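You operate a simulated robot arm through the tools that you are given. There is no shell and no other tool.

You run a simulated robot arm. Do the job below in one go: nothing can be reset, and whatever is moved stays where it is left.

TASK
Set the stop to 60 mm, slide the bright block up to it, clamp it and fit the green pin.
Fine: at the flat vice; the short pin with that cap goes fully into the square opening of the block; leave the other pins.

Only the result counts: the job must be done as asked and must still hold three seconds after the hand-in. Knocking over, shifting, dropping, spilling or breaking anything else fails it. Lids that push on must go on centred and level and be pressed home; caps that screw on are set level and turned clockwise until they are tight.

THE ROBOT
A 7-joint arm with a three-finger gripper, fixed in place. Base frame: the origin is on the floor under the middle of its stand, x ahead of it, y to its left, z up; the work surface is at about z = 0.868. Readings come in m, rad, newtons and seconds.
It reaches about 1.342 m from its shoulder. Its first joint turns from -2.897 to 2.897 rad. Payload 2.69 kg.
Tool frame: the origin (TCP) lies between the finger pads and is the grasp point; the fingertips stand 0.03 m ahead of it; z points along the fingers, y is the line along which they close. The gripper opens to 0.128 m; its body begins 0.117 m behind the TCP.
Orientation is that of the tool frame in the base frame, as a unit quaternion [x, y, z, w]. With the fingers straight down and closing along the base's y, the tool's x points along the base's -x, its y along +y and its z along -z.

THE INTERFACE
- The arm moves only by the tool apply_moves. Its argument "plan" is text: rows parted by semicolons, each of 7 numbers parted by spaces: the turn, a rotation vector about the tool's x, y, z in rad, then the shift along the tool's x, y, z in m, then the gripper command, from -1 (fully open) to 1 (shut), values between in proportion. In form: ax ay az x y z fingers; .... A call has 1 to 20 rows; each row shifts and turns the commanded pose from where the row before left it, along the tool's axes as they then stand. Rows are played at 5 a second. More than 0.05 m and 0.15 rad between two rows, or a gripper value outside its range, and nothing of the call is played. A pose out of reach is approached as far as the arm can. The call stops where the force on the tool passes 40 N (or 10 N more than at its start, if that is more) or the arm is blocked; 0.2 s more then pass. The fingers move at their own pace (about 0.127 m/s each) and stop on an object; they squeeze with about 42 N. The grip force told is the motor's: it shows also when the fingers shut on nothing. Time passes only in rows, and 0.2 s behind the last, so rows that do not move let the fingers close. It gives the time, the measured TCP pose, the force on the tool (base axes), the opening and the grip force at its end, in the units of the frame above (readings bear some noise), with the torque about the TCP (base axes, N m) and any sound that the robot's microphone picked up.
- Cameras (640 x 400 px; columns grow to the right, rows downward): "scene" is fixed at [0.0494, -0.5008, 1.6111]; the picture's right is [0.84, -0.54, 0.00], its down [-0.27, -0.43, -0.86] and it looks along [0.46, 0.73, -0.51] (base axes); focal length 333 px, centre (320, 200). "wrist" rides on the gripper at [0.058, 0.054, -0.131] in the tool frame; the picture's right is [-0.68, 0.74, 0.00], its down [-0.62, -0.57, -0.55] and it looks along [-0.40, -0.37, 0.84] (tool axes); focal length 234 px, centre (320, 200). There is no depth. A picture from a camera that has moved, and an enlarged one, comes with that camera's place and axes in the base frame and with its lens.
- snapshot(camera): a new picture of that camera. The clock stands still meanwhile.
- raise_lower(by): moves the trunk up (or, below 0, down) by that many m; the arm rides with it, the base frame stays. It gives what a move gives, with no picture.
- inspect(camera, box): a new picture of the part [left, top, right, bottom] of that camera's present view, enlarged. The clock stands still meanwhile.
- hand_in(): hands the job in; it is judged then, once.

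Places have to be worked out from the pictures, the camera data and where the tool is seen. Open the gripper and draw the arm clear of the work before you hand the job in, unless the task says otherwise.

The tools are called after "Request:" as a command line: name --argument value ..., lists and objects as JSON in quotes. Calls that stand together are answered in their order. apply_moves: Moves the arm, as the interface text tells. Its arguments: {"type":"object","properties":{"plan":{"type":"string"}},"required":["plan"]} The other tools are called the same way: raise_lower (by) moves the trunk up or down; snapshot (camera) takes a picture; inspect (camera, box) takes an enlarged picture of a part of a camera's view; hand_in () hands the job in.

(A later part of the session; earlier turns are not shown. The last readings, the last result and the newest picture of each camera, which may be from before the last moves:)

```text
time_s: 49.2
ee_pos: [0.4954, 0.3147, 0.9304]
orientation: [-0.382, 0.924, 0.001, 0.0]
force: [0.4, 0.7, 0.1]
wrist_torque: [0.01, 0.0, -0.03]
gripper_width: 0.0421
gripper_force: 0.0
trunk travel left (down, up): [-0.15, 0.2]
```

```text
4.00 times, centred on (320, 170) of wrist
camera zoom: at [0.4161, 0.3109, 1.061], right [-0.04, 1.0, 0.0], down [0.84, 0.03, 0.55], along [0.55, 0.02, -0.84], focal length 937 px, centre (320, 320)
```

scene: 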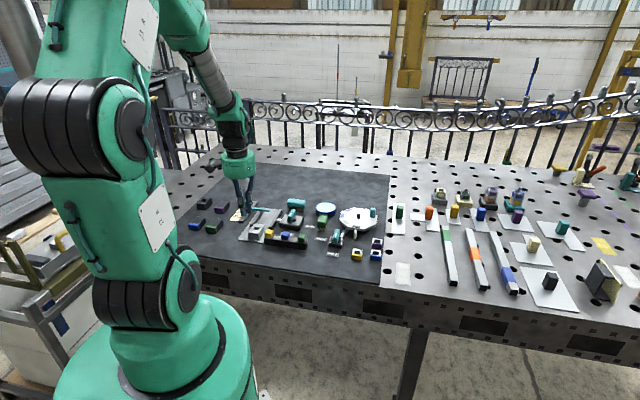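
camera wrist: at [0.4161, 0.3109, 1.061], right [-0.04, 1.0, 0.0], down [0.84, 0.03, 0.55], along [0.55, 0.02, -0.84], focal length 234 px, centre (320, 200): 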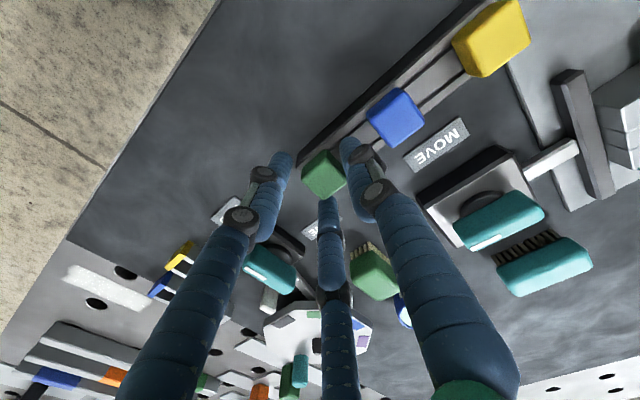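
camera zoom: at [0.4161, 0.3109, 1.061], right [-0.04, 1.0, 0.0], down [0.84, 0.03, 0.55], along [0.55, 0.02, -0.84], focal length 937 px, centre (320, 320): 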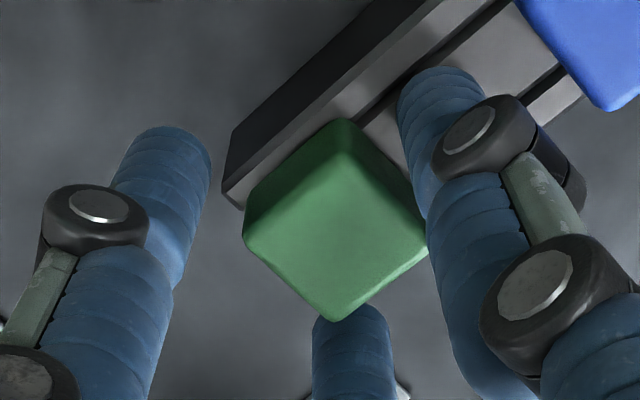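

Clearances around the cap look balanced and the blue pin is untouched. I trim 0.7 mm and close on the green cap.

Request:
apply_moves --plan "0 0 0 -0.0007 0 0 0.344; 0 0 0 0 0 0 0.45; 0 0 0 0 0 0 0.55; 0 0 0 0 0 0 0.7; 0 0 0 0 0 0 1; 0 0 0 0 0 0 1; 0 0 0 0 0 0 1"

Request:
snapshot --camera "wrist"

Request:
inspect --camera "scene" --box '[265, 205, 321, 245]'

Request:
inspect --camera "wrist" --box '[260, 120, 380, 220]'

```text
time_s: 50.8
ee_pos: [0.4953, 0.3151, 0.9323]
orientation: [-0.382, 0.924, -0.001, 0.0]
force: [0.3, 1.1, 1.7]
wrist_torque: [0.07, 0.02, 0.02]
gripper_width: 0.0318
gripper_force: 42.1
trunk travel left (down, up): [-0.15, 0.2]
```

```text
taken
camera wrist: at [0.4163, 0.3117, 1.0615], right [-0.04, 1.0, 0.0], down [0.84, 0.03, 0.55], along [0.55, 0.02, -0.84], focal length 234 px, centre (320, 200)
```

wrist: 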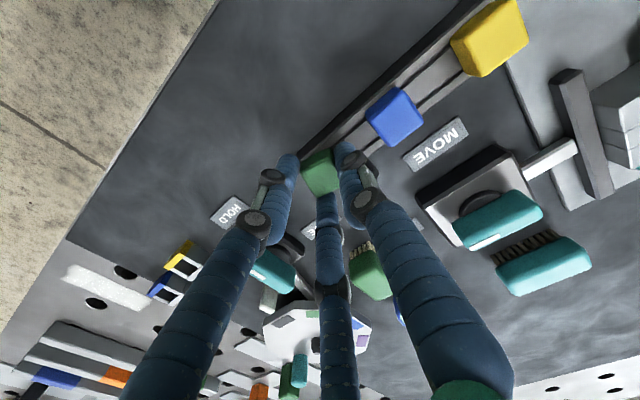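

```text
10.00 times, centred on (293, 225) of scene
camera zoom: at [0.0494, -0.5008, 1.6111], right [0.84, -0.54, 0.0], down [-0.27, -0.43, -0.86], along [0.46, 0.73, -0.51], focal length 3330 px, centre (590, -50)
```

zoom: 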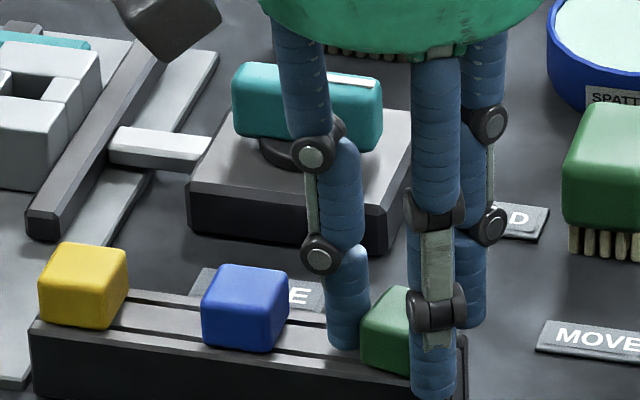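

```text
4.00 times, centred on (320, 170) of wrist
camera zoom: at [0.4163, 0.3117, 1.0615], right [-0.04, 1.0, 0.0], down [0.84, 0.03, 0.55], along [0.55, 0.02, -0.84], focal length 937 px, centre (320, 320)
```

zoom: 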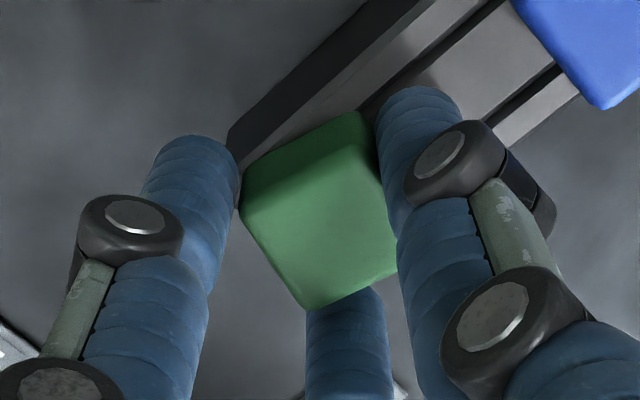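

The cap is held, but it has turned about 13° in the grip. I lift it straight up 50 mm slowly and look at the shaft to decide how to align it.

Request:
apply_moves --plan "0 0 0 0 0 -0.01 1; 0 0 0 0 0 -0.015 1; 0 0 0 0 0 -0.02 1; 0 0 0 0 0 -0.02 1; 0 0 0 0 0 0 1"

Request:
inspect --camera "scene" --box '[265, 195, 325, 240]'

Request:
inspect --camera "wrist" --box '[260, 120, 380, 220]'

```text
time_s: 52.0
ee_pos: [0.4951, 0.3148, 0.9961]
orientation: [-0.382, 0.924, -0.001, 0.0]
force: [0.3, -1.1, -0.7]
wrist_torque: [0.04, -0.04, 0.02]
gripper_width: 0.0019
gripper_force: 30.9
trunk travel left (down, up): [-0.15, 0.2]
```

```text
8.89 times, centred on (295, 218) of scene
camera zoom: at [0.0494, -0.5008, 1.6111], right [0.84, -0.54, 0.0], down [-0.27, -0.43, -0.86], along [0.46, 0.73, -0.51], focal length 2960 px, centre (542, 44)
```

zoom: 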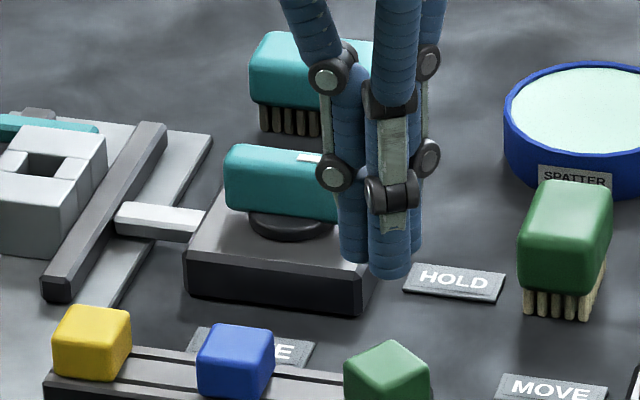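

```text
4.00 times, centred on (320, 170) of wrist
camera zoom: at [0.4163, 0.3109, 1.1265], right [-0.04, 1.0, 0.0], down [0.84, 0.03, 0.55], along [0.55, 0.02, -0.84], focal length 937 px, centre (320, 320)
```

zoom: 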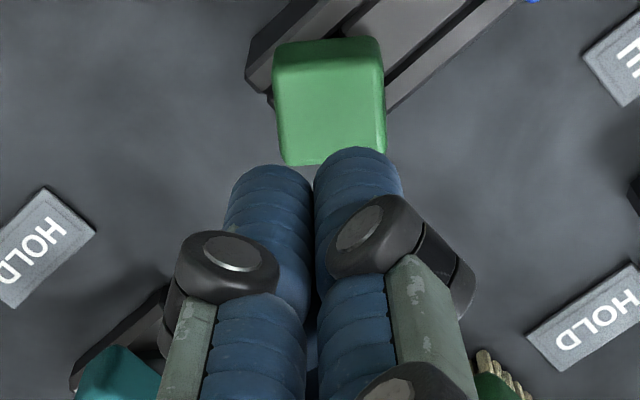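

The pin slipped back down into its rack place, turned but upright; nothing else moved. I'll open, rise and look from directly above to get its exact place and angle before a deeper, better-centred grip.

Request:
apply_moves --plan "0 0 0 0 0 -0.03 1; 0 0 0 -0.02985 -0.0253 -0.02 0.344; 0 0 0 -0.02985 -0.0253 0 0.344; 0 0 0 0 0 0 0.344; 0 0 0 0 0 0 0.344"

Request:
inspect --camera "wrist" --box '[240, 0, 400, 100]'

Request:
inspect --camera "wrist" --box '[290, 25, 354, 65]'

Request:
inspect --camera "scene" --box '[280, 225, 312, 248]'

```text
time_s: 53.2
ee_pos: [0.5744, 0.3224, 1.0442]
orientation: [-0.382, 0.924, 0.0, 0.0]
force: [0.8, -0.6, 0.4]
wrist_torque: [0.03, -0.04, 0.01]
gripper_width: 0.042
gripper_force: 0.0
trunk travel left (down, up): [-0.15, 0.2]
```

```text
4.00 times, centred on (320, 50) of wrist
camera zoom: at [0.4935, 0.3185, 1.1753], right [-0.04, 1.0, 0.0], down [0.84, 0.03, 0.55], along [0.55, 0.02, -0.84], focal length 937 px, centre (320, 800)
```

zoom: 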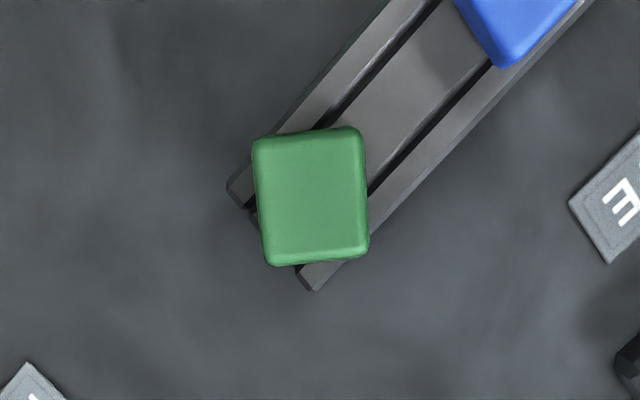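

```text
10.00 times, centred on (322, 45) of wrist
camera zoom: at [0.4935, 0.3185, 1.1753], right [-0.04, 1.0, 0.0], down [0.84, 0.03, 0.55], along [0.55, 0.02, -0.84], focal length 2342 px, centre (300, 1750)
```

zoom: 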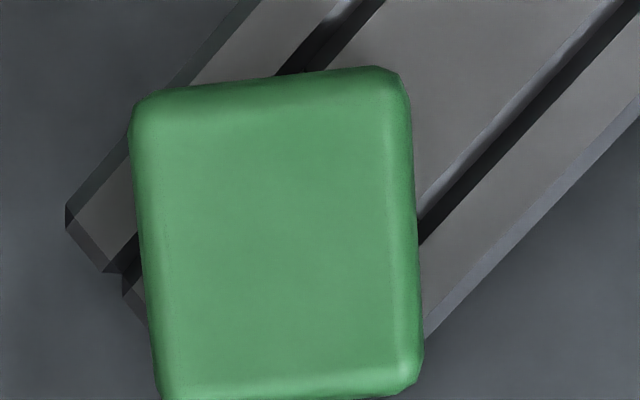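

```text
16.00 times, centred on (296, 236) of scene
camera zoom: at [0.0494, -0.5008, 1.6111], right [0.84, -0.54, 0.0], down [-0.27, -0.43, -0.86], along [0.46, 0.73, -0.51], focal length 5328 px, centre (704, -384)
```

zoom: 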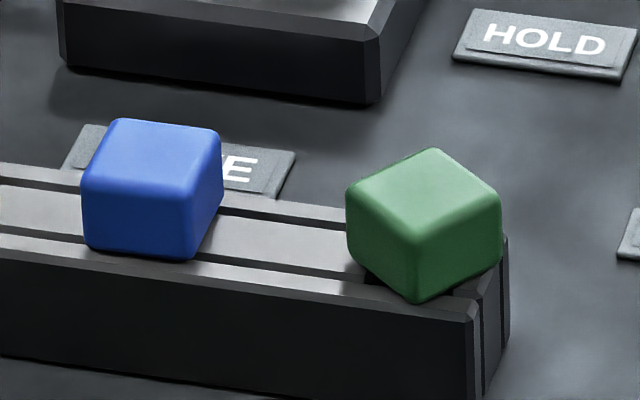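

The pin is seated upright at (0.4956, 0.3168), its cap now turned to about 8° azimuth. I'll set the tool to yaw ≈8° so one finger meets a face squarely, move over it, and descend to a check height.

Request:
apply_moves --plan "0 0 0.1288 0 0 0 0.344; 0 0 0.1288 0 0 0 0.344; 0 0 0.1288 0 0 0 0.344; 0 0 0.1288 0 0 0 0.344; 0 0 0.1288 0 0 0 0.344; 0 0 0 0.03875 0.002 0 0.344; 0 0 0 0.03875 0.002 0 0.344; 0 0 0 0 0 0.042 0.344; 0 0 0 0 0 0.04 0.344; 0 0 0 0 0 0 0.344"

Request:
snapshot --camera "wrist"

Request:
inspect --camera "wrist" --box '[260, 110, 380, 210]'

```text
time_s: 55.4
ee_pos: [0.497, 0.3168, 0.9617]
orientation: [-0.07, 0.998, 0.0, -0.001]
force: [-0.2, 0.0, -0.3]
wrist_torque: [-0.06, 0.08, 0.01]
gripper_width: 0.0418
gripper_force: 0.1
trunk travel left (down, up): [-0.15, 0.2]
```

```text
taken
camera wrist: at [0.431, 0.3613, 1.0936], right [0.57, 0.82, 0.0], down [0.69, -0.47, 0.55], along [0.45, -0.31, -0.84], focal length 234 px, centre (320, 200)
```

wrist: 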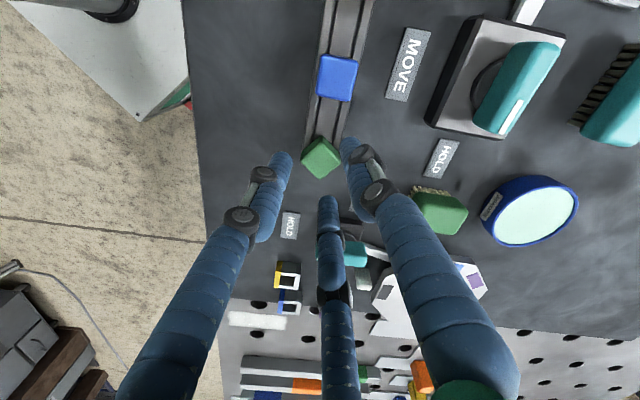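

```text
4.00 times, centred on (320, 160) of wrist
camera zoom: at [0.431, 0.3613, 1.0936], right [0.57, 0.82, 0.0], down [0.69, -0.47, 0.55], along [0.45, -0.31, -0.84], focal length 937 px, centre (320, 360)
```

zoom: 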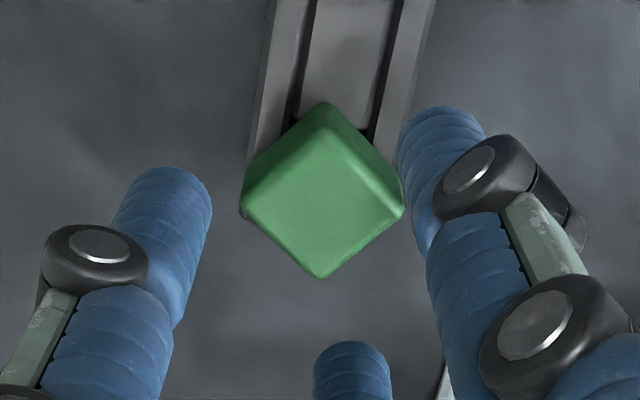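

The yaw is right and the cap sits with faces square to the tool. I correct about 1.5 mm and go down to z≈0.932, then look again at the gaps.

Request:
apply_moves --plan "0 0 0 0.0008 -0.0013 0 0.344; 0 0 0 0 0 0.02 0.344; 0 0 0 0 0 0.01 0.344; 0 0 0 0 0 0 0.344"

Request:
inspect --camera "wrist" --box '[260, 120, 380, 220]'

Request:
inspect --camera "scene" --box '[275, 215, 323, 250]'

```text
time_s: 56.4
ee_pos: [0.4943, 0.3145, 0.9319]
orientation: [-0.07, 0.998, 0.001, 0.0]
force: [0.8, -0.3, 0.5]
wrist_torque: [0.0, 0.02, 0.04]
gripper_width: 0.0421
gripper_force: 0.1
trunk travel left (down, up): [-0.15, 0.2]
```

```text
4.00 times, centred on (320, 170) of wrist
camera zoom: at [0.4293, 0.3584, 1.0638], right [0.57, 0.82, 0.0], down [0.69, -0.47, 0.55], along [0.45, -0.31, -0.84], focal length 937 px, centre (320, 320)
```

zoom: 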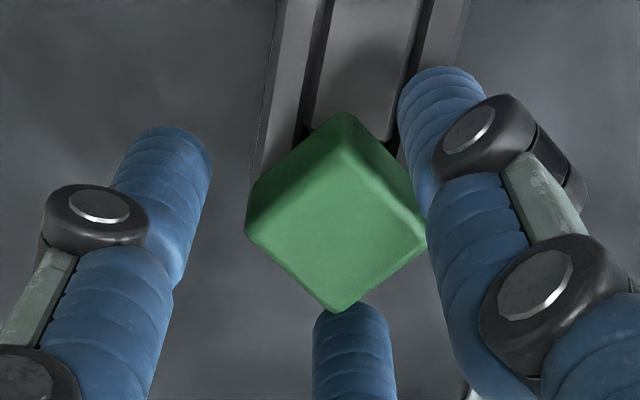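

```text
11.43 times, centred on (299, 232) of scene
camera zoom: at [0.0494, -0.5008, 1.6111], right [0.84, -0.54, 0.0], down [-0.27, -0.43, -0.86], along [0.46, 0.73, -0.51], focal length 3806 px, centre (560, -171)
```

zoom: 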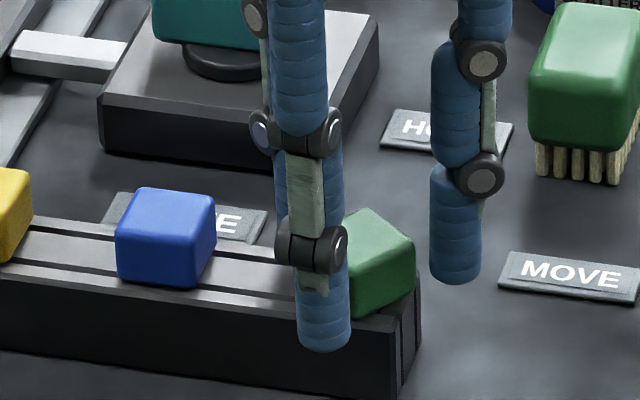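

The cap is slightly nearer fingers A and C than B. I shift 1.0/1.4 mm to centre it and lower 3 mm, watching the vertical force for contact with the rack.

Request:
apply_moves --plan "0 0 0 -0.001 0.0014 0 0.344; 0 0 0 0 0 0.001 0.344; 0 0 0 0 0 0.001 0.344; 0 0 0 0 0 0.001 0.344; 0 0 0 0 0 0 0.344; 0 0 0 0 0 0 0.344"

Request:
inspect --camera "wrist" --box '[260, 120, 380, 220]'

Request:
inspect --camera "scene" --box '[280, 218, 320, 248]'

```text
time_s: 57.8
ee_pos: [0.4968, 0.3165, 0.93]
orientation: [-0.07, 0.998, -0.001, 0.0]
force: [0.0, -0.3, 0.1]
wrist_torque: [0.01, -0.03, 0.0]
gripper_width: 0.0421
gripper_force: 0.1
trunk travel left (down, up): [-0.15, 0.2]
```

```text
4.00 times, centred on (320, 170) of wrist
camera zoom: at [0.4307, 0.3599, 1.061], right [0.57, 0.82, 0.0], down [0.69, -0.47, 0.55], along [0.45, -0.31, -0.84], focal length 937 px, centre (320, 320)
```

zoom: 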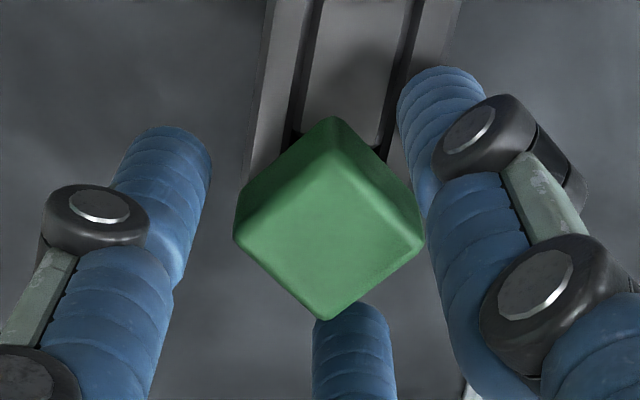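

```text
13.33 times, centred on (300, 233) of scene
camera zoom: at [0.0494, -0.5008, 1.6111], right [0.84, -0.54, 0.0], down [-0.27, -0.43, -0.86], along [0.46, 0.73, -0.51], focal length 4440 px, centre (587, -240)
```

zoom: 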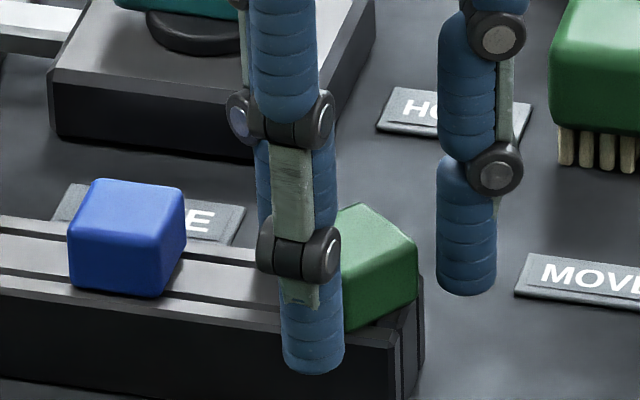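

Centred now: the cap lies at about (+0.6, +1.2) mm from the TCP, as wanted. No contact yet, so I lower another 3 mm.

Request:
apply_moves --plan "0 0 0 0 0 0.001 0.344; 0 0 0 0 0 0.001 0.344; 0 0 0 0 0 0.001 0.344; 0 0 0 0 0 0 0.344; 0 0 0 0 0 0 0.344"

Request:
inspect --camera "scene" --box '[280, 218, 320, 248]'

```text
time_s: 59.0
ee_pos: [0.4966, 0.3143, 0.9286]
orientation: [-0.07, 0.998, 0.0, 0.001]
force: [-1.8, -0.8, 4.7]
wrist_torque: [0.14, 0.08, 0.06]
gripper_width: 0.0418
gripper_force: 0.1
trunk travel left (down, up): [-0.15, 0.2]
```

```text
13.33 times, centred on (300, 233) of scene
camera zoom: at [0.0494, -0.5008, 1.6111], right [0.84, -0.54, 0.0], down [-0.27, -0.43, -0.86], along [0.46, 0.73, -0.51], focal length 4440 px, centre (587, -240)
```

zoom: 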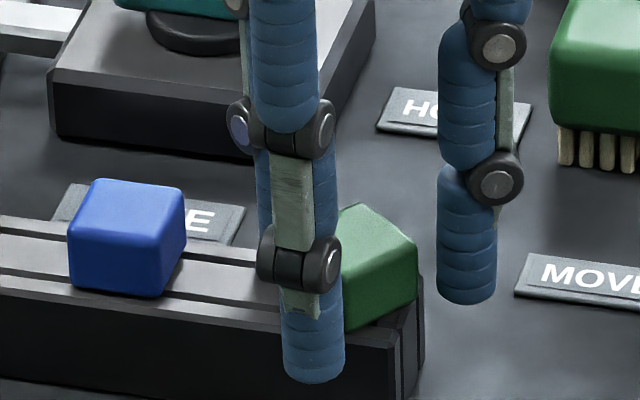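

The fingertips just touched the rack (4.7 N), so the rack top is at about 0.898. I back up 1 mm and close slowly on the cap.

Request:
apply_moves --plan "0 0 0 0 0 -0.001 0.344; 0 0 0 0 0 0 0.45; 0 0 0 0 0 0 0.5; 0 0 0 0 0 0 0.53; 0 0 0 0 0 0 0.55; 0 0 0 0 0 0 0.57; 0 0 0 0 0 0 0.6; 0 0 0 0 0 0 0.65; 0 0 0 0 0 0 0.65"

Request:
inspect --camera "wrist" --box '[260, 120, 380, 220]'

Request:
inspect --camera "scene" --box '[280, 218, 320, 248]'

```text
time_s: 61.0
ee_pos: [0.4964, 0.3159, 0.9287]
orientation: [-0.07, 0.998, 0.0, 0.0]
force: [-0.3, 0.5, 0.3]
wrist_torque: [0.04, 0.0, 0.03]
gripper_width: 0.0316
gripper_force: 41.4
trunk travel left (down, up): [-0.15, 0.2]
```

```text
4.00 times, centred on (320, 170) of wrist
camera zoom: at [0.4304, 0.3591, 1.059], right [0.57, 0.82, 0.0], down [0.69, -0.47, 0.55], along [0.45, -0.31, -0.84], focal length 937 px, centre (320, 320)
```

zoom: 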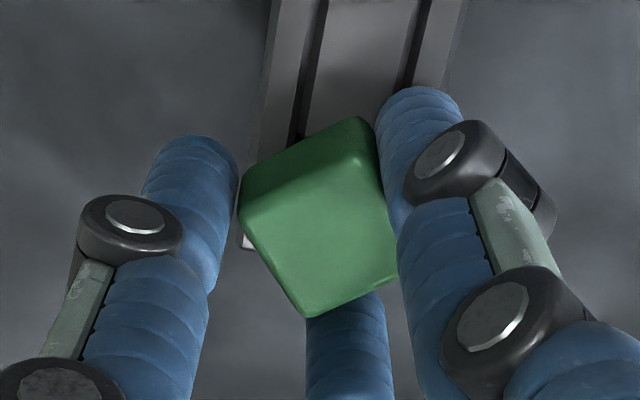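

```text
13.33 times, centred on (300, 233) of scene
camera zoom: at [0.0494, -0.5008, 1.6111], right [0.84, -0.54, 0.0], down [-0.27, -0.43, -0.86], along [0.46, 0.73, -0.51], focal length 4440 px, centre (587, -240)
```

zoom: 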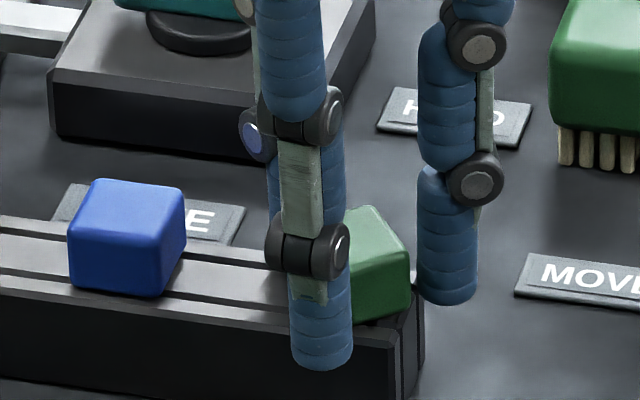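

The cap settled into a stable seat (one finger at a corner, two on faces; 31.6 mm, 41 N), about 14° turned relative to the tool, with a deeper hold this time. I lift just 6 mm and check that the grip holds.

Request:
apply_moves --plan "0 0 0 0 0 0 1; 0 0 0 0 0 0 1; 0 0 0 0 0 -0.001 1; 0 0 0 0 0 -0.0015 1; 0 0 0 0 0 -0.0015 1; 0 0 0 0 0 -0.002 1; 0 0 0 0 0 0 1"

Request:
inspect --camera "wrist" --box '[260, 120, 380, 220]'

Request:
inspect --camera "scene" --box '[280, 218, 320, 248]'

```text
time_s: 62.6
ee_pos: [0.4958, 0.3148, 0.9338]
orientation: [-0.071, 0.997, 0.0, 0.0]
force: [0.2, 0.2, -1.5]
wrist_torque: [0.03, -0.01, 0.0]
gripper_width: 0.0315
gripper_force: 42.3
trunk travel left (down, up): [-0.15, 0.2]
```

```text
4.00 times, centred on (320, 170) of wrist
camera zoom: at [0.4303, 0.3591, 1.0651], right [0.57, 0.82, 0.0], down [0.69, -0.47, 0.55], along [0.45, -0.31, -0.84], focal length 937 px, centre (320, 320)
```

zoom: 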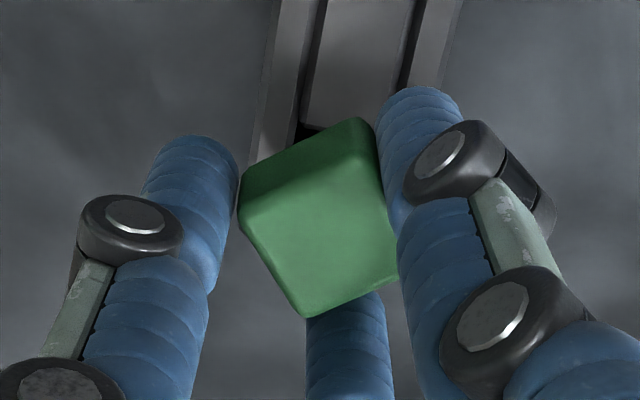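

```text
13.33 times, centred on (300, 233) of scene
camera zoom: at [0.0494, -0.5008, 1.6111], right [0.84, -0.54, 0.0], down [-0.27, -0.43, -0.86], along [0.46, 0.73, -0.51], focal length 4440 px, centre (587, -240)
```

zoom: 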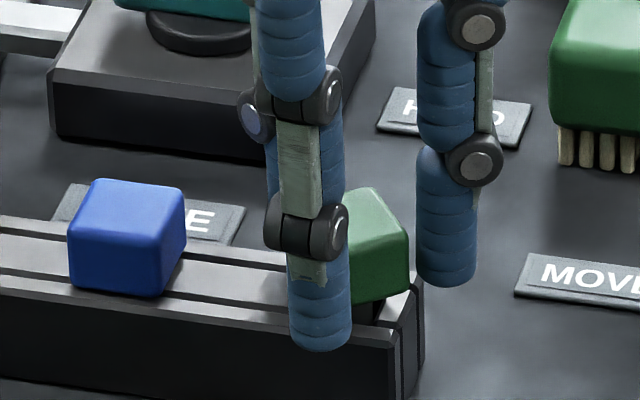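

It holds: the cap has come up 6 mm and the dark shaft shows below it. I continue lifting slowly, 50 mm more.

Request:
apply_moves --plan "0 0 0 0 0 -0.003 1; 0 0 0 0 0 -0.004 1; 0 0 0 0 0 -0.005 1; 0 0 0 0 0 -0.005 1; 0 0 0 0 0 -0.006 1; 0 0 0 0 0 -0.007 1; 0 0 0 0 0 -0.007 1; 0 0 0 0 0 -0.007 1; 0 0 0 0 0 -0.006 1; 0 0 0 0 0 0 1"

Request:
inspect --camera "wrist" --box '[260, 120, 380, 220]'

Request:
inspect --camera "scene" --box '[275, 200, 323, 248]'

```text
time_s: 64.8
ee_pos: [0.496, 0.3157, 0.9836]
orientation: [-0.07, 0.998, 0.0, 0.0]
force: [0.6, -0.7, -1.4]
wrist_torque: [0.01, -0.02, 0.01]
gripper_width: 0.0312
gripper_force: 41.7
trunk travel left (down, up): [-0.15, 0.2]
```

```text
4.00 times, centred on (320, 170) of wrist
camera zoom: at [0.4301, 0.3593, 1.1151], right [0.57, 0.82, 0.0], down [0.69, -0.47, 0.55], along [0.45, -0.31, -0.84], focal length 937 px, centre (320, 320)
```

zoom: 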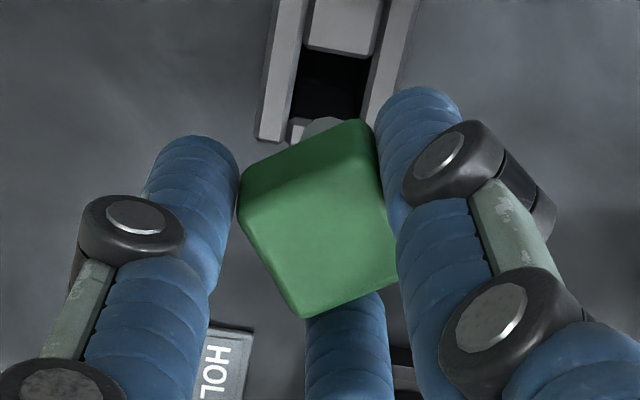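

```text
8.33 times, centred on (299, 224) of scene
camera zoom: at [0.0494, -0.5008, 1.6111], right [0.84, -0.54, 0.0], down [-0.27, -0.43, -0.86], along [0.46, 0.73, -0.51], focal length 2775 px, centre (495, 0)
```

zoom: 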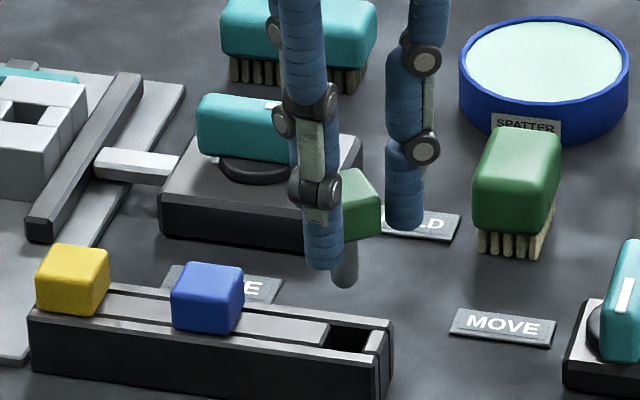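

The pin is out: it has a round, round-ended shaft about 12 mm across and 25 mm long, held steady. I raise it and carry it over to the block at a safe height.

Request:
apply_moves --plan "0 0 0 0 0 -0.02 1; 0 0 0 0 0 -0.02 1; 0 0 0 0.0014 0.02298 0 1; 0 0 0 0.0014 0.02298 0 1; 0 0 0 0.0014 0.02298 0 1; 0 0 0 0.0014 0.02298 0 1; 0 0 0 0.0014 0.02298 0 1; 0 0 0 0.0014 0.02298 0 1; 0 0 0 0.0014 0.02298 0 1; 0 0 0 0.0014 0.02298 0 1; 0 0 0 0.0014 0.02298 0 1; 0 0 0 0.0014 0.02298 0 1; 0 0 0 0 0 0 1"

Request:
snapshot --camera "wrist"

Request:
inspect --camera "scene" --box '[225, 170, 321, 240]'

```text
time_s: 67.6
ee_pos: [0.4508, 0.5416, 1.0264]
orientation: [-0.07, 0.998, 0.0, 0.0]
force: [-0.2, 0.5, -1.2]
wrist_torque: [-0.05, 0.0, 0.0]
gripper_width: 0.0313
gripper_force: 42.0
trunk travel left (down, up): [-0.15, 0.2]
```

```text
taken
camera wrist: at [0.3857, 0.5858, 1.1557], right [0.57, 0.82, 0.0], down [0.69, -0.47, 0.55], along [0.45, -0.31, -0.84], focal length 234 px, centre (320, 200)
```

wrist: 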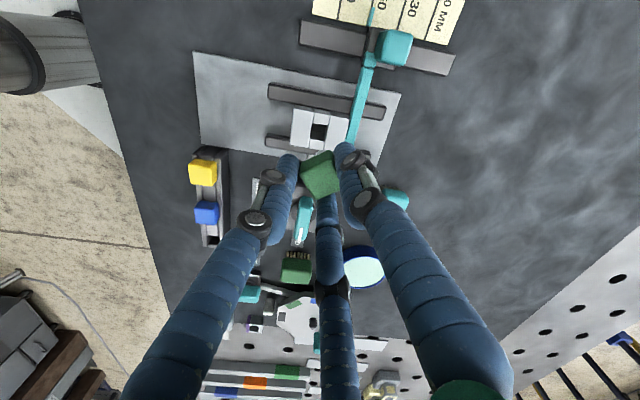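

```text
5.71 times, centred on (273, 205) of scene
camera zoom: at [0.0494, -0.5008, 1.6111], right [0.84, -0.54, 0.0], down [-0.27, -0.43, -0.86], along [0.46, 0.73, -0.51], focal length 1903 px, centre (589, 171)
```

zoom: 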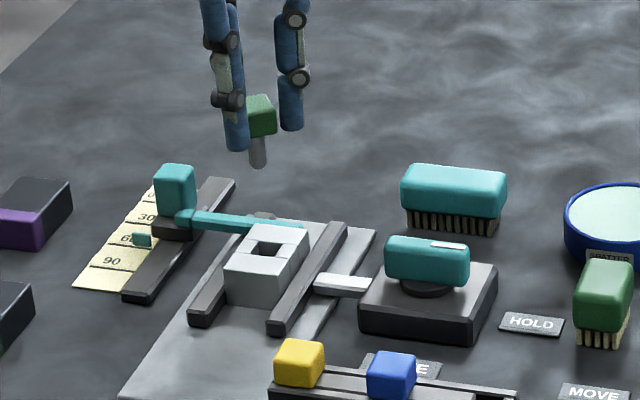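

Request:
inspect --camera "scene" --box '[254, 178, 278, 202]'

Request:
inspect --camera "wrist" --box '[270, 90, 370, 210]'

```text
16.00 times, centred on (266, 190) of scene
camera zoom: at [0.0494, -0.5008, 1.6111], right [0.84, -0.54, 0.0], down [-0.27, -0.43, -0.86], along [0.46, 0.73, -0.51], focal length 5328 px, centre (1184, 360)
```

zoom: 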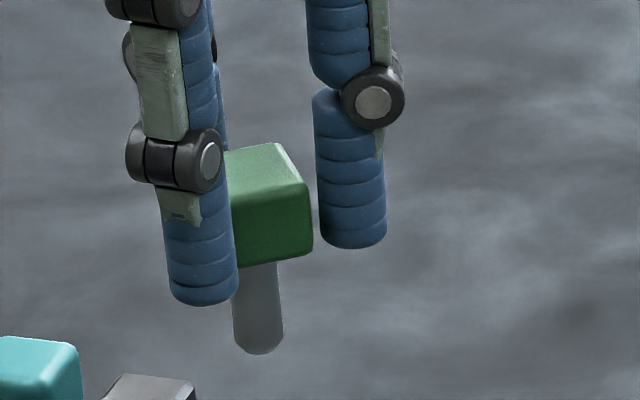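

```text
3.33 times, centred on (320, 150) of wrist
camera zoom: at [0.3857, 0.5858, 1.1557], right [0.57, 0.82, 0.0], down [0.69, -0.47, 0.55], along [0.45, -0.31, -0.84], focal length 781 px, centre (320, 367)
```

zoom: 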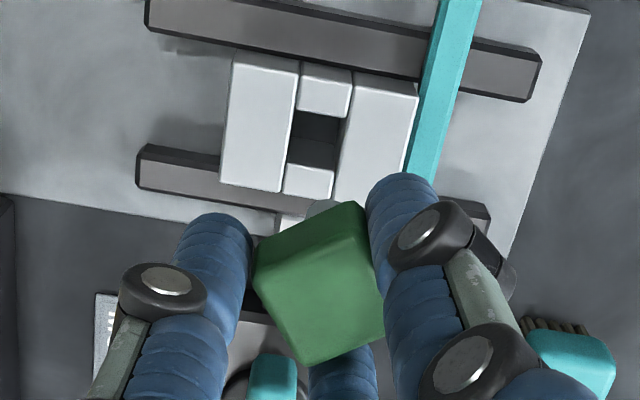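

The shaft hangs vertically, concentric with the cap. By this view the opening is at about (0.449, 0.540). I shift a couple of millimetres and lower until the tip is just above the block, then compare tip and opening.

Request:
apply_moves --plan "0 0 0 0.0021 -0.0025 0 1; 0 0 0 0 0 0.015 1; 0 0 0 0 0 0.015 1; 0 0 0 0 0 0.01 1; 0 0 0 0 0 0.01 1; 0 0 0 0 0 0 1; 0 0 0 0 0 0 1"

Request:
inspect --camera "wrist" --box '[270, 90, 370, 210]'

Request:
inspect --camera "scene" --box '[250, 195, 282, 221]'

```text
time_s: 69.2
ee_pos: [0.4486, 0.5379, 0.974]
orientation: [-0.07, 0.998, 0.0, 0.001]
force: [-0.1, 0.3, -0.5]
wrist_torque: [-0.01, 0.01, 0.01]
gripper_width: 0.0315
gripper_force: 41.6
trunk travel left (down, up): [-0.15, 0.2]
```

```text
3.33 times, centred on (320, 150) of wrist
camera zoom: at [0.3838, 0.5821, 1.105], right [0.57, 0.82, 0.0], down [0.69, -0.47, 0.55], along [0.45, -0.31, -0.84], focal length 781 px, centre (320, 367)
```

zoom: 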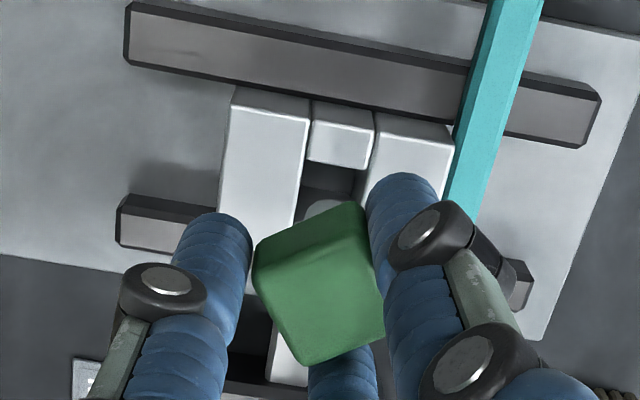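

```text
15.38 times, centred on (266, 208) of scene
camera zoom: at [0.0494, -0.5008, 1.6111], right [0.84, -0.54, 0.0], down [-0.27, -0.43, -0.86], along [0.46, 0.73, -0.51], focal length 5123 px, centre (1151, 77)
```

zoom: 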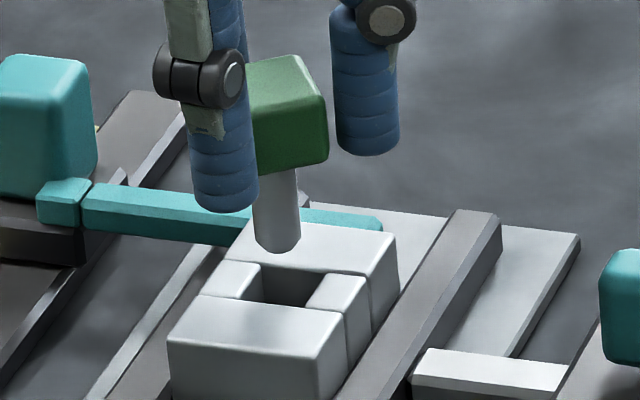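

The tip is roughly 13 mm above the block. Both views ask for a shift of about 2 mm in +y. I apply (0.8, 2.0) mm and lower 9 mm, then check again with less parallax.

Request:
apply_moves --plan "0 0 0 -0.0011 0.0019 0 1; 0 0 0 0 0 0.005 1; 0 0 0 0 0 0.004 1; 0 0 0 0 0 0 1; 0 0 0 0 0 0 1"

Request:
inspect --camera "wrist" --box '[290, 110, 350, 170]'

Request:
inspect --camera "scene" --box '[256, 200, 280, 218]'

```text
time_s: 70.4
ee_pos: [0.4496, 0.5402, 0.9649]
orientation: [-0.07, 0.998, 0.001, 0.0]
force: [-0.4, -0.1, -1.5]
wrist_torque: [0.01, 0.02, -0.01]
gripper_width: 0.031
gripper_force: 42.1
trunk travel left (down, up): [-0.15, 0.2]
```

```text
6.67 times, centred on (320, 140) of wrist
camera zoom: at [0.3841, 0.5841, 1.0959], right [0.57, 0.82, 0.0], down [0.69, -0.47, 0.55], along [0.45, -0.31, -0.84], focal length 1561 px, centre (320, 600)
```

zoom: 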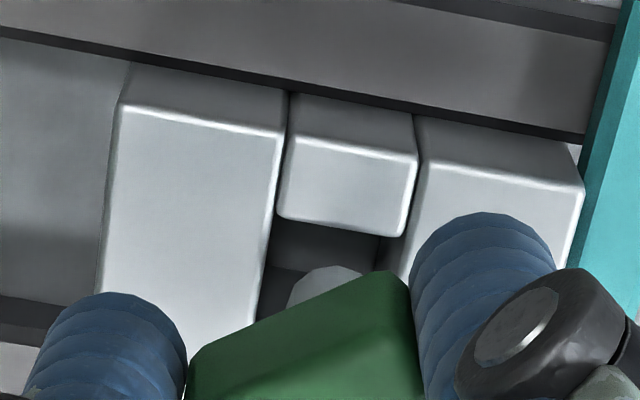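

```text
16.00 times, centred on (268, 209) of scene
camera zoom: at [0.0494, -0.5008, 1.6111], right [0.84, -0.54, 0.0], down [-0.27, -0.43, -0.86], along [0.46, 0.73, -0.51], focal length 5328 px, centre (1152, 56)
```

zoom: 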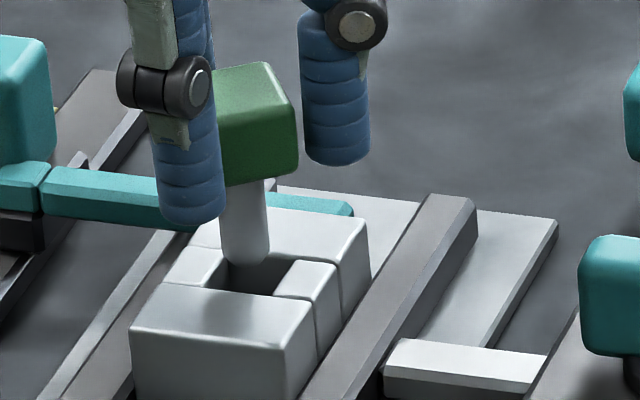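

Both views now put the shaft within about 1 mm of the opening's centre, and there is ~2 mm clearance all round. I lower 8 mm gently and watch the force.

Request:
apply_moves --plan "0 0 0 0 0 0.002 1; 0 0 0 0 0 0.002 1; 0 0 0 0 0 0.002 1; 0 0 0 0 0 0.002 1; 0 0 0 0 0 0 1"

Request:
inspect --camera "wrist" --box '[290, 110, 350, 170]'

Request:
inspect --camera "scene" --box '[256, 200, 280, 218]'

```text
time_s: 71.6
ee_pos: [0.4496, 0.5391, 0.9574]
orientation: [-0.07, 0.998, 0.0, 0.0]
force: [0.4, 0.4, -1.2]
wrist_torque: [-0.02, 0.02, -0.03]
gripper_width: 0.0312
gripper_force: 42.2
trunk travel left (down, up): [-0.15, 0.2]
```

```text
6.67 times, centred on (320, 140) of wrist
camera zoom: at [0.3839, 0.5846, 1.0879], right [0.57, 0.82, 0.0], down [0.69, -0.47, 0.55], along [0.45, -0.31, -0.84], focal length 1561 px, centre (320, 600)
```

zoom: 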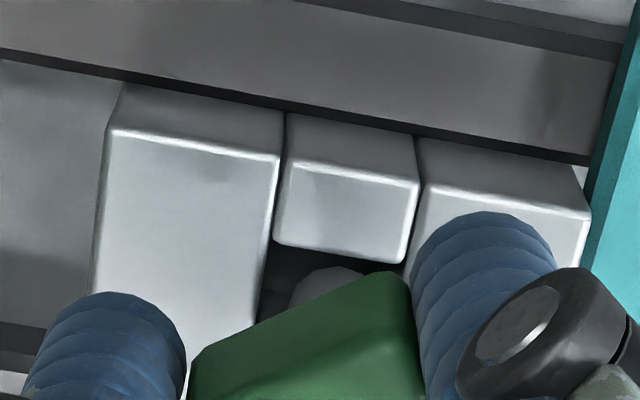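

```text
16.00 times, centred on (268, 209) of scene
camera zoom: at [0.0494, -0.5008, 1.6111], right [0.84, -0.54, 0.0], down [-0.27, -0.43, -0.86], along [0.46, 0.73, -0.51], focal length 5328 px, centre (1152, 56)
```

zoom: 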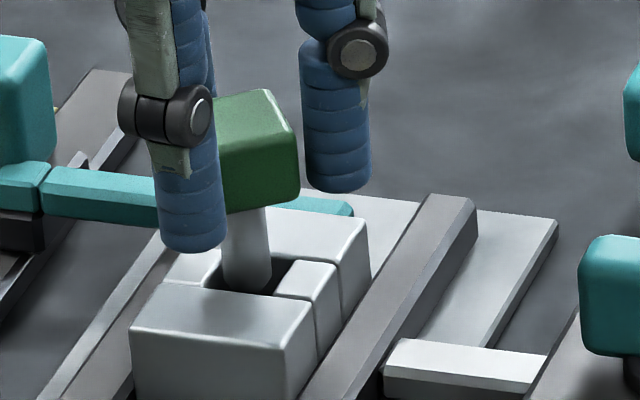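

The tip is inside the opening with no contact force. I keep lowering, 14 mm more.

Request:
apply_moves --plan "0 0 0 0 0 0.002 1; 0 0 0 0 0 0.002 1; 0 0 0 0 0 0.002 1; 0 0 0 0 0 0.002 1; 0 0 0 0 0 0.002 1; 0 0 0 0 0 0.002 1; 0 0 0 0 0 0.002 1; 0 0 0 0 0 0 1"

Request:
inspect --camera "scene" --box '[256, 200, 280, 218]'

Request:
inspect --camera "wrist" --box '[280, 110, 360, 200]'

```text
time_s: 73.4
ee_pos: [0.4498, 0.5401, 0.9421]
orientation: [-0.07, 0.998, 0.0, -0.001]
force: [0.0, 0.6, -0.6]
wrist_torque: [0.01, 0.02, 0.01]
gripper_width: 0.0313
gripper_force: 42.3
trunk travel left (down, up): [-0.15, 0.2]
```

```text
16.00 times, centred on (268, 209) of scene
camera zoom: at [0.0494, -0.5008, 1.6111], right [0.84, -0.54, 0.0], down [-0.27, -0.43, -0.86], along [0.46, 0.73, -0.51], focal length 5328 px, centre (1152, 56)
```

zoom: 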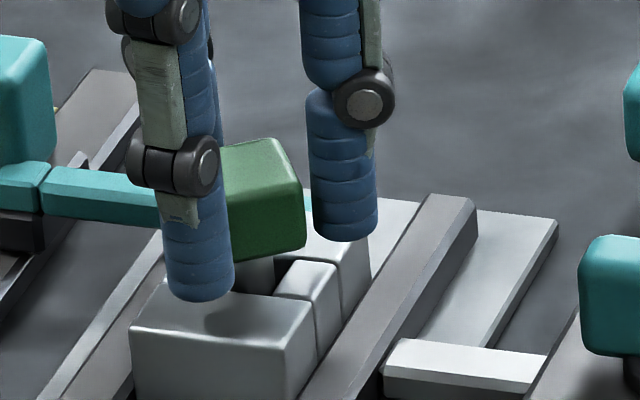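

```text
4.44 times, centred on (320, 155) of wrist
camera zoom: at [0.3844, 0.5846, 1.0739], right [0.57, 0.82, 0.0], down [0.69, -0.47, 0.55], along [0.45, -0.31, -0.84], focal length 1041 px, centre (320, 400)
```

zoom: 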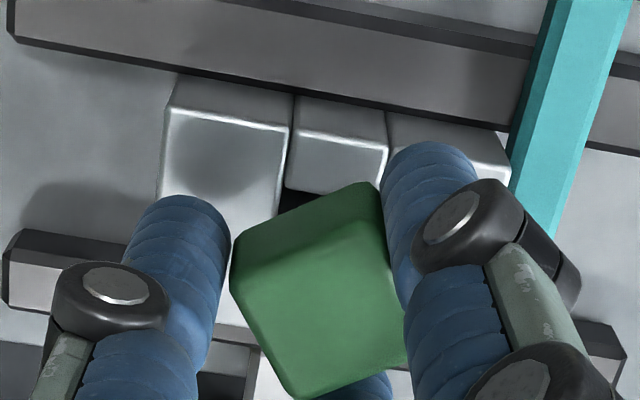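

Still free. I lower in 1 mm steps until the cap meets the block.

Request:
apply_moves --plan "0 0 0 0 0 0.001 1; 0 0 0 0 0 0.001 1; 0 0 0 0 0 0.001 1; 0 0 0 0 0 0.001 1; 0 0 0 0 0 0.001 1; 0 0 0 0 0 0.001 1; 0 0 0 0 0 0.001 1; 0 0 0 0 0 0 1"

Request:
inspect --camera "scene" --box '[256, 200, 280, 218]'

Request:
inspect --camera "wrist" --box '[280, 110, 360, 200]'

```text
time_s: 75.2
ee_pos: [0.4488, 0.5401, 0.936]
orientation: [-0.07, 0.998, 0.001, -0.001]
force: [0.7, 0.1, -1.0]
wrist_torque: [0.02, -0.03, -0.04]
gripper_width: 0.0307
gripper_force: 42.1
trunk travel left (down, up): [-0.15, 0.2]
```

```text
16.00 times, centred on (268, 209) of scene
camera zoom: at [0.0494, -0.5008, 1.6111], right [0.84, -0.54, 0.0], down [-0.27, -0.43, -0.86], along [0.46, 0.73, -0.51], focal length 5328 px, centre (1152, 56)
```

zoom: 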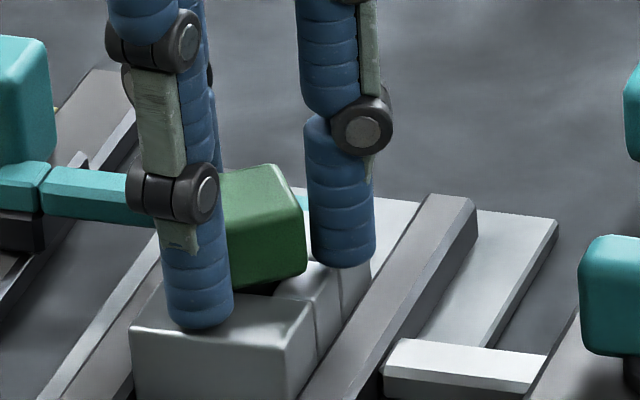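

```text
4.44 times, centred on (320, 155) of wrist
camera zoom: at [0.3834, 0.5845, 1.0667], right [0.57, 0.82, 0.0], down [0.69, -0.47, 0.55], along [0.45, -0.31, -0.84], focal length 1041 px, centre (320, 400)
```

zoom: 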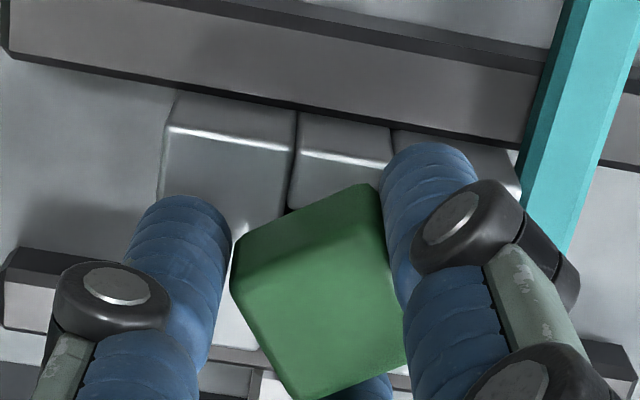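

A small gap is still left under the cap. I continue 4 mm more in 1 mm steps.

Request:
apply_moves --plan "0 0 0 0 0 0.001 1; 0 0 0 0 0 0.001 1; 0 0 0 0 0 0.001 1; 0 0 0 0 0 0.001 1; 0 0 0 0 0 0 1"

Request:
inspect --camera "scene" --box '[256, 200, 280, 218]'

```text
time_s: 76.4
ee_pos: [0.4503, 0.5406, 0.935]
orientation: [-0.069, 0.998, 0.001, 0.001]
force: [-4.1, -2.2, 21.9]
wrist_torque: [0.01, 0.17, 0.14]
gripper_width: 0.0311
gripper_force: 41.9
trunk travel left (down, up): [-0.15, 0.2]
```

```text
16.00 times, centred on (268, 209) of scene
camera zoom: at [0.0494, -0.5008, 1.6111], right [0.84, -0.54, 0.0], down [-0.27, -0.43, -0.86], along [0.46, 0.73, -0.51], focal length 5328 px, centre (1152, 56)
```

zoom: 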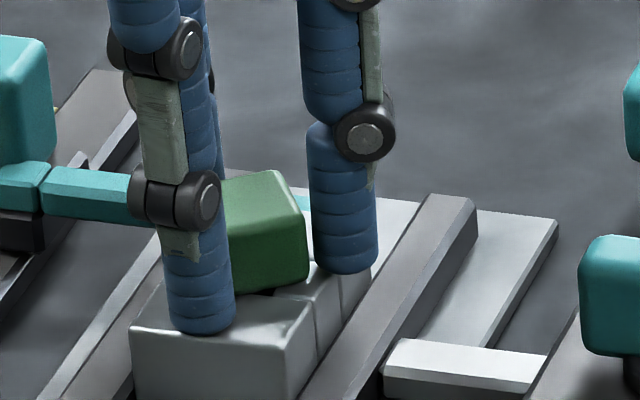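

Contact at 22 N: the cap bottom has met the block top. I open the fingers, lift clear, and check that the pin sits fully down and level.

Request:
apply_moves --plan "0 0 0 0 0 -0.001 1; 0 0 0 0 0 0 0.6; 0 0 0 0 0 0 0.4; 0 0 0 0 0 0 0.3; 0 0 0 0 0 0 0.3; 0 0 0 0 0 -0.02 0.3; 0 0 0 0 0 -0.03 0.3; 0 0 0 0 0 0 0.3"

Request:
inspect --camera "scene" --box '[254, 198, 286, 222]'

Request:
snapshot --camera "wrist"

```text
time_s: 78.2
ee_pos: [0.4498, 0.5397, 0.9829]
orientation: [-0.07, 0.998, 0.0, 0.0]
force: [-0.9, -0.5, 0.3]
wrist_torque: [0.02, -0.06, 0.02]
gripper_width: 0.0448
gripper_force: 0.0
trunk travel left (down, up): [-0.15, 0.2]
```

```text
16.00 times, centred on (270, 210) of scene
camera zoom: at [0.0494, -0.5008, 1.6111], right [0.84, -0.54, 0.0], down [-0.27, -0.43, -0.86], along [0.46, 0.73, -0.51], focal length 5328 px, centre (1120, 40)
```

zoom: 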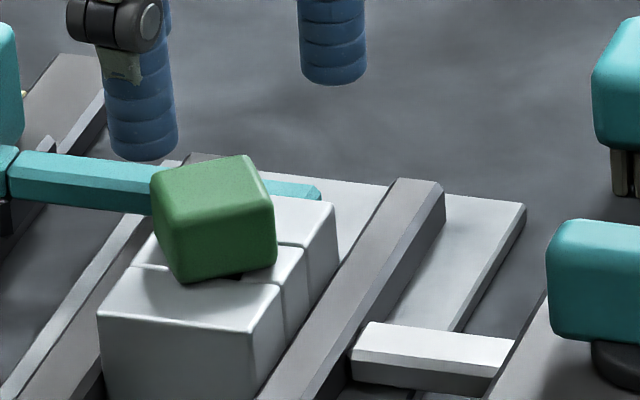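

```text
taken
camera wrist: at [0.385, 0.5834, 1.1136], right [0.57, 0.82, 0.0], down [0.69, -0.47, 0.55], along [0.45, -0.31, -0.84], focal length 234 px, centre (320, 200)
```

wrist: 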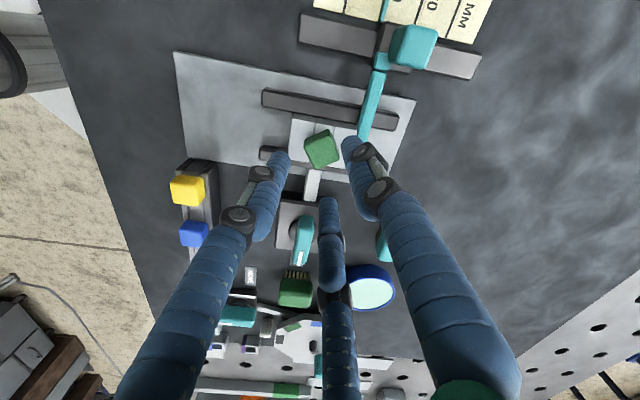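

Request:
inspect --camera "scene" --box '[258, 204, 274, 216]'

Request:
inspect --camera "wrist" --box '[285, 100, 365, 180]'

Request:
inspect --camera "scene" --box '[225, 185, 321, 250]'

```text
16.00 times, centred on (266, 210) of scene
camera zoom: at [0.0494, -0.5008, 1.6111], right [0.84, -0.54, 0.0], down [-0.27, -0.43, -0.86], along [0.46, 0.73, -0.51], focal length 5328 px, centre (1184, 40)
```

zoom: 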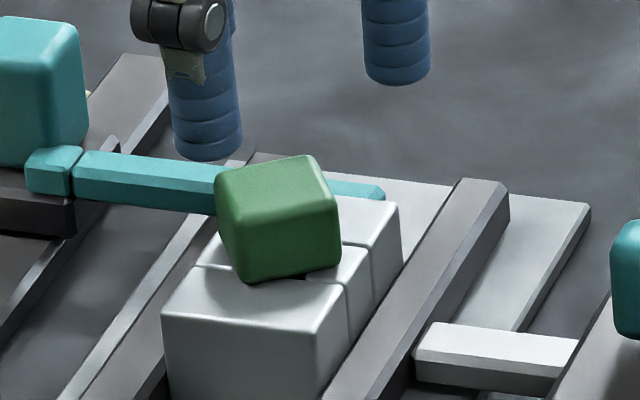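

```text
5.00 times, centred on (325, 140) of wrist
camera zoom: at [0.385, 0.5834, 1.1136], right [0.57, 0.82, 0.0], down [0.69, -0.47, 0.55], along [0.45, -0.31, -0.84], focal length 1171 px, centre (295, 500)
```

zoom: 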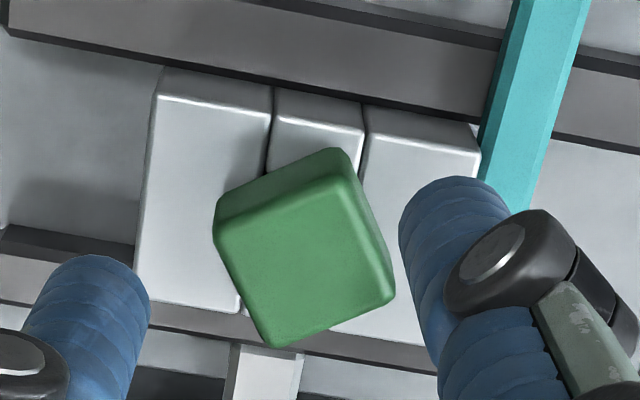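

```text
6.15 times, centred on (273, 218) of scene
camera zoom: at [0.0494, -0.5008, 1.6111], right [0.84, -0.54, 0.0], down [-0.27, -0.43, -0.86], along [0.46, 0.73, -0.51], focal length 2049 px, centre (609, 92)
```

zoom: 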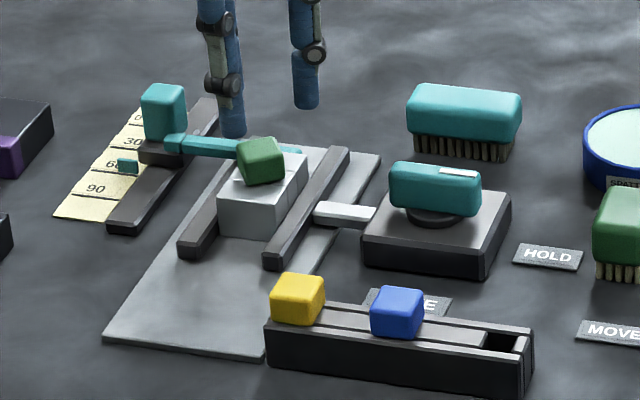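

By the scene view the cap top is at z≈0.921, so its 21 mm body rests on the block top (0.900); it looks level. To be sure it is home, I close the fingers above it and press lightly on the middle of the cap.

Request:
apply_moves --plan "0 0 0 0.0016 0.004 -0.01 0.7; 0 0 0 0 0 0 1; 0 0 0 0 0 0 1; 0 0 0 0 0 0.012 1; 0 0 0 0 0 0.01 1; 0 0 0 0 0 0.006 1; 0 0 0 0 0 0 1"

Request:
inspect --camera "scene" --box '[254, 194, 286, 218]'

```text
time_s: 79.8
ee_pos: [0.4478, 0.5447, 0.9655]
orientation: [-0.07, 0.998, 0.0, 0.0]
force: [0.7, 0.4, -0.1]
wrist_torque: [0.0, 0.01, -0.03]
gripper_width: 0.002
gripper_force: 31.5
trunk travel left (down, up): [-0.15, 0.2]
```

```text
16.00 times, centred on (270, 206) of scene
camera zoom: at [0.0494, -0.5008, 1.6111], right [0.84, -0.54, 0.0], down [-0.27, -0.43, -0.86], along [0.46, 0.73, -0.51], focal length 5328 px, centre (1120, 104)
```

zoom: 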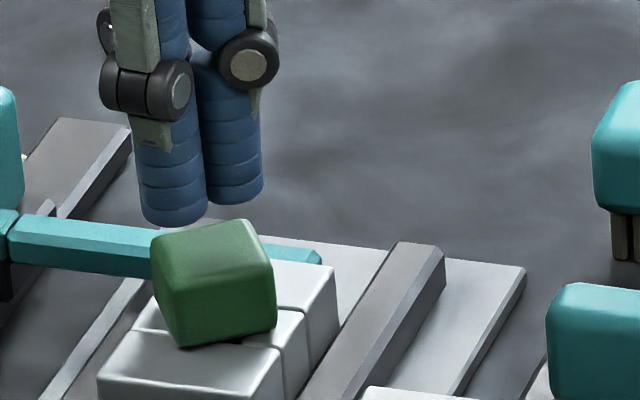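

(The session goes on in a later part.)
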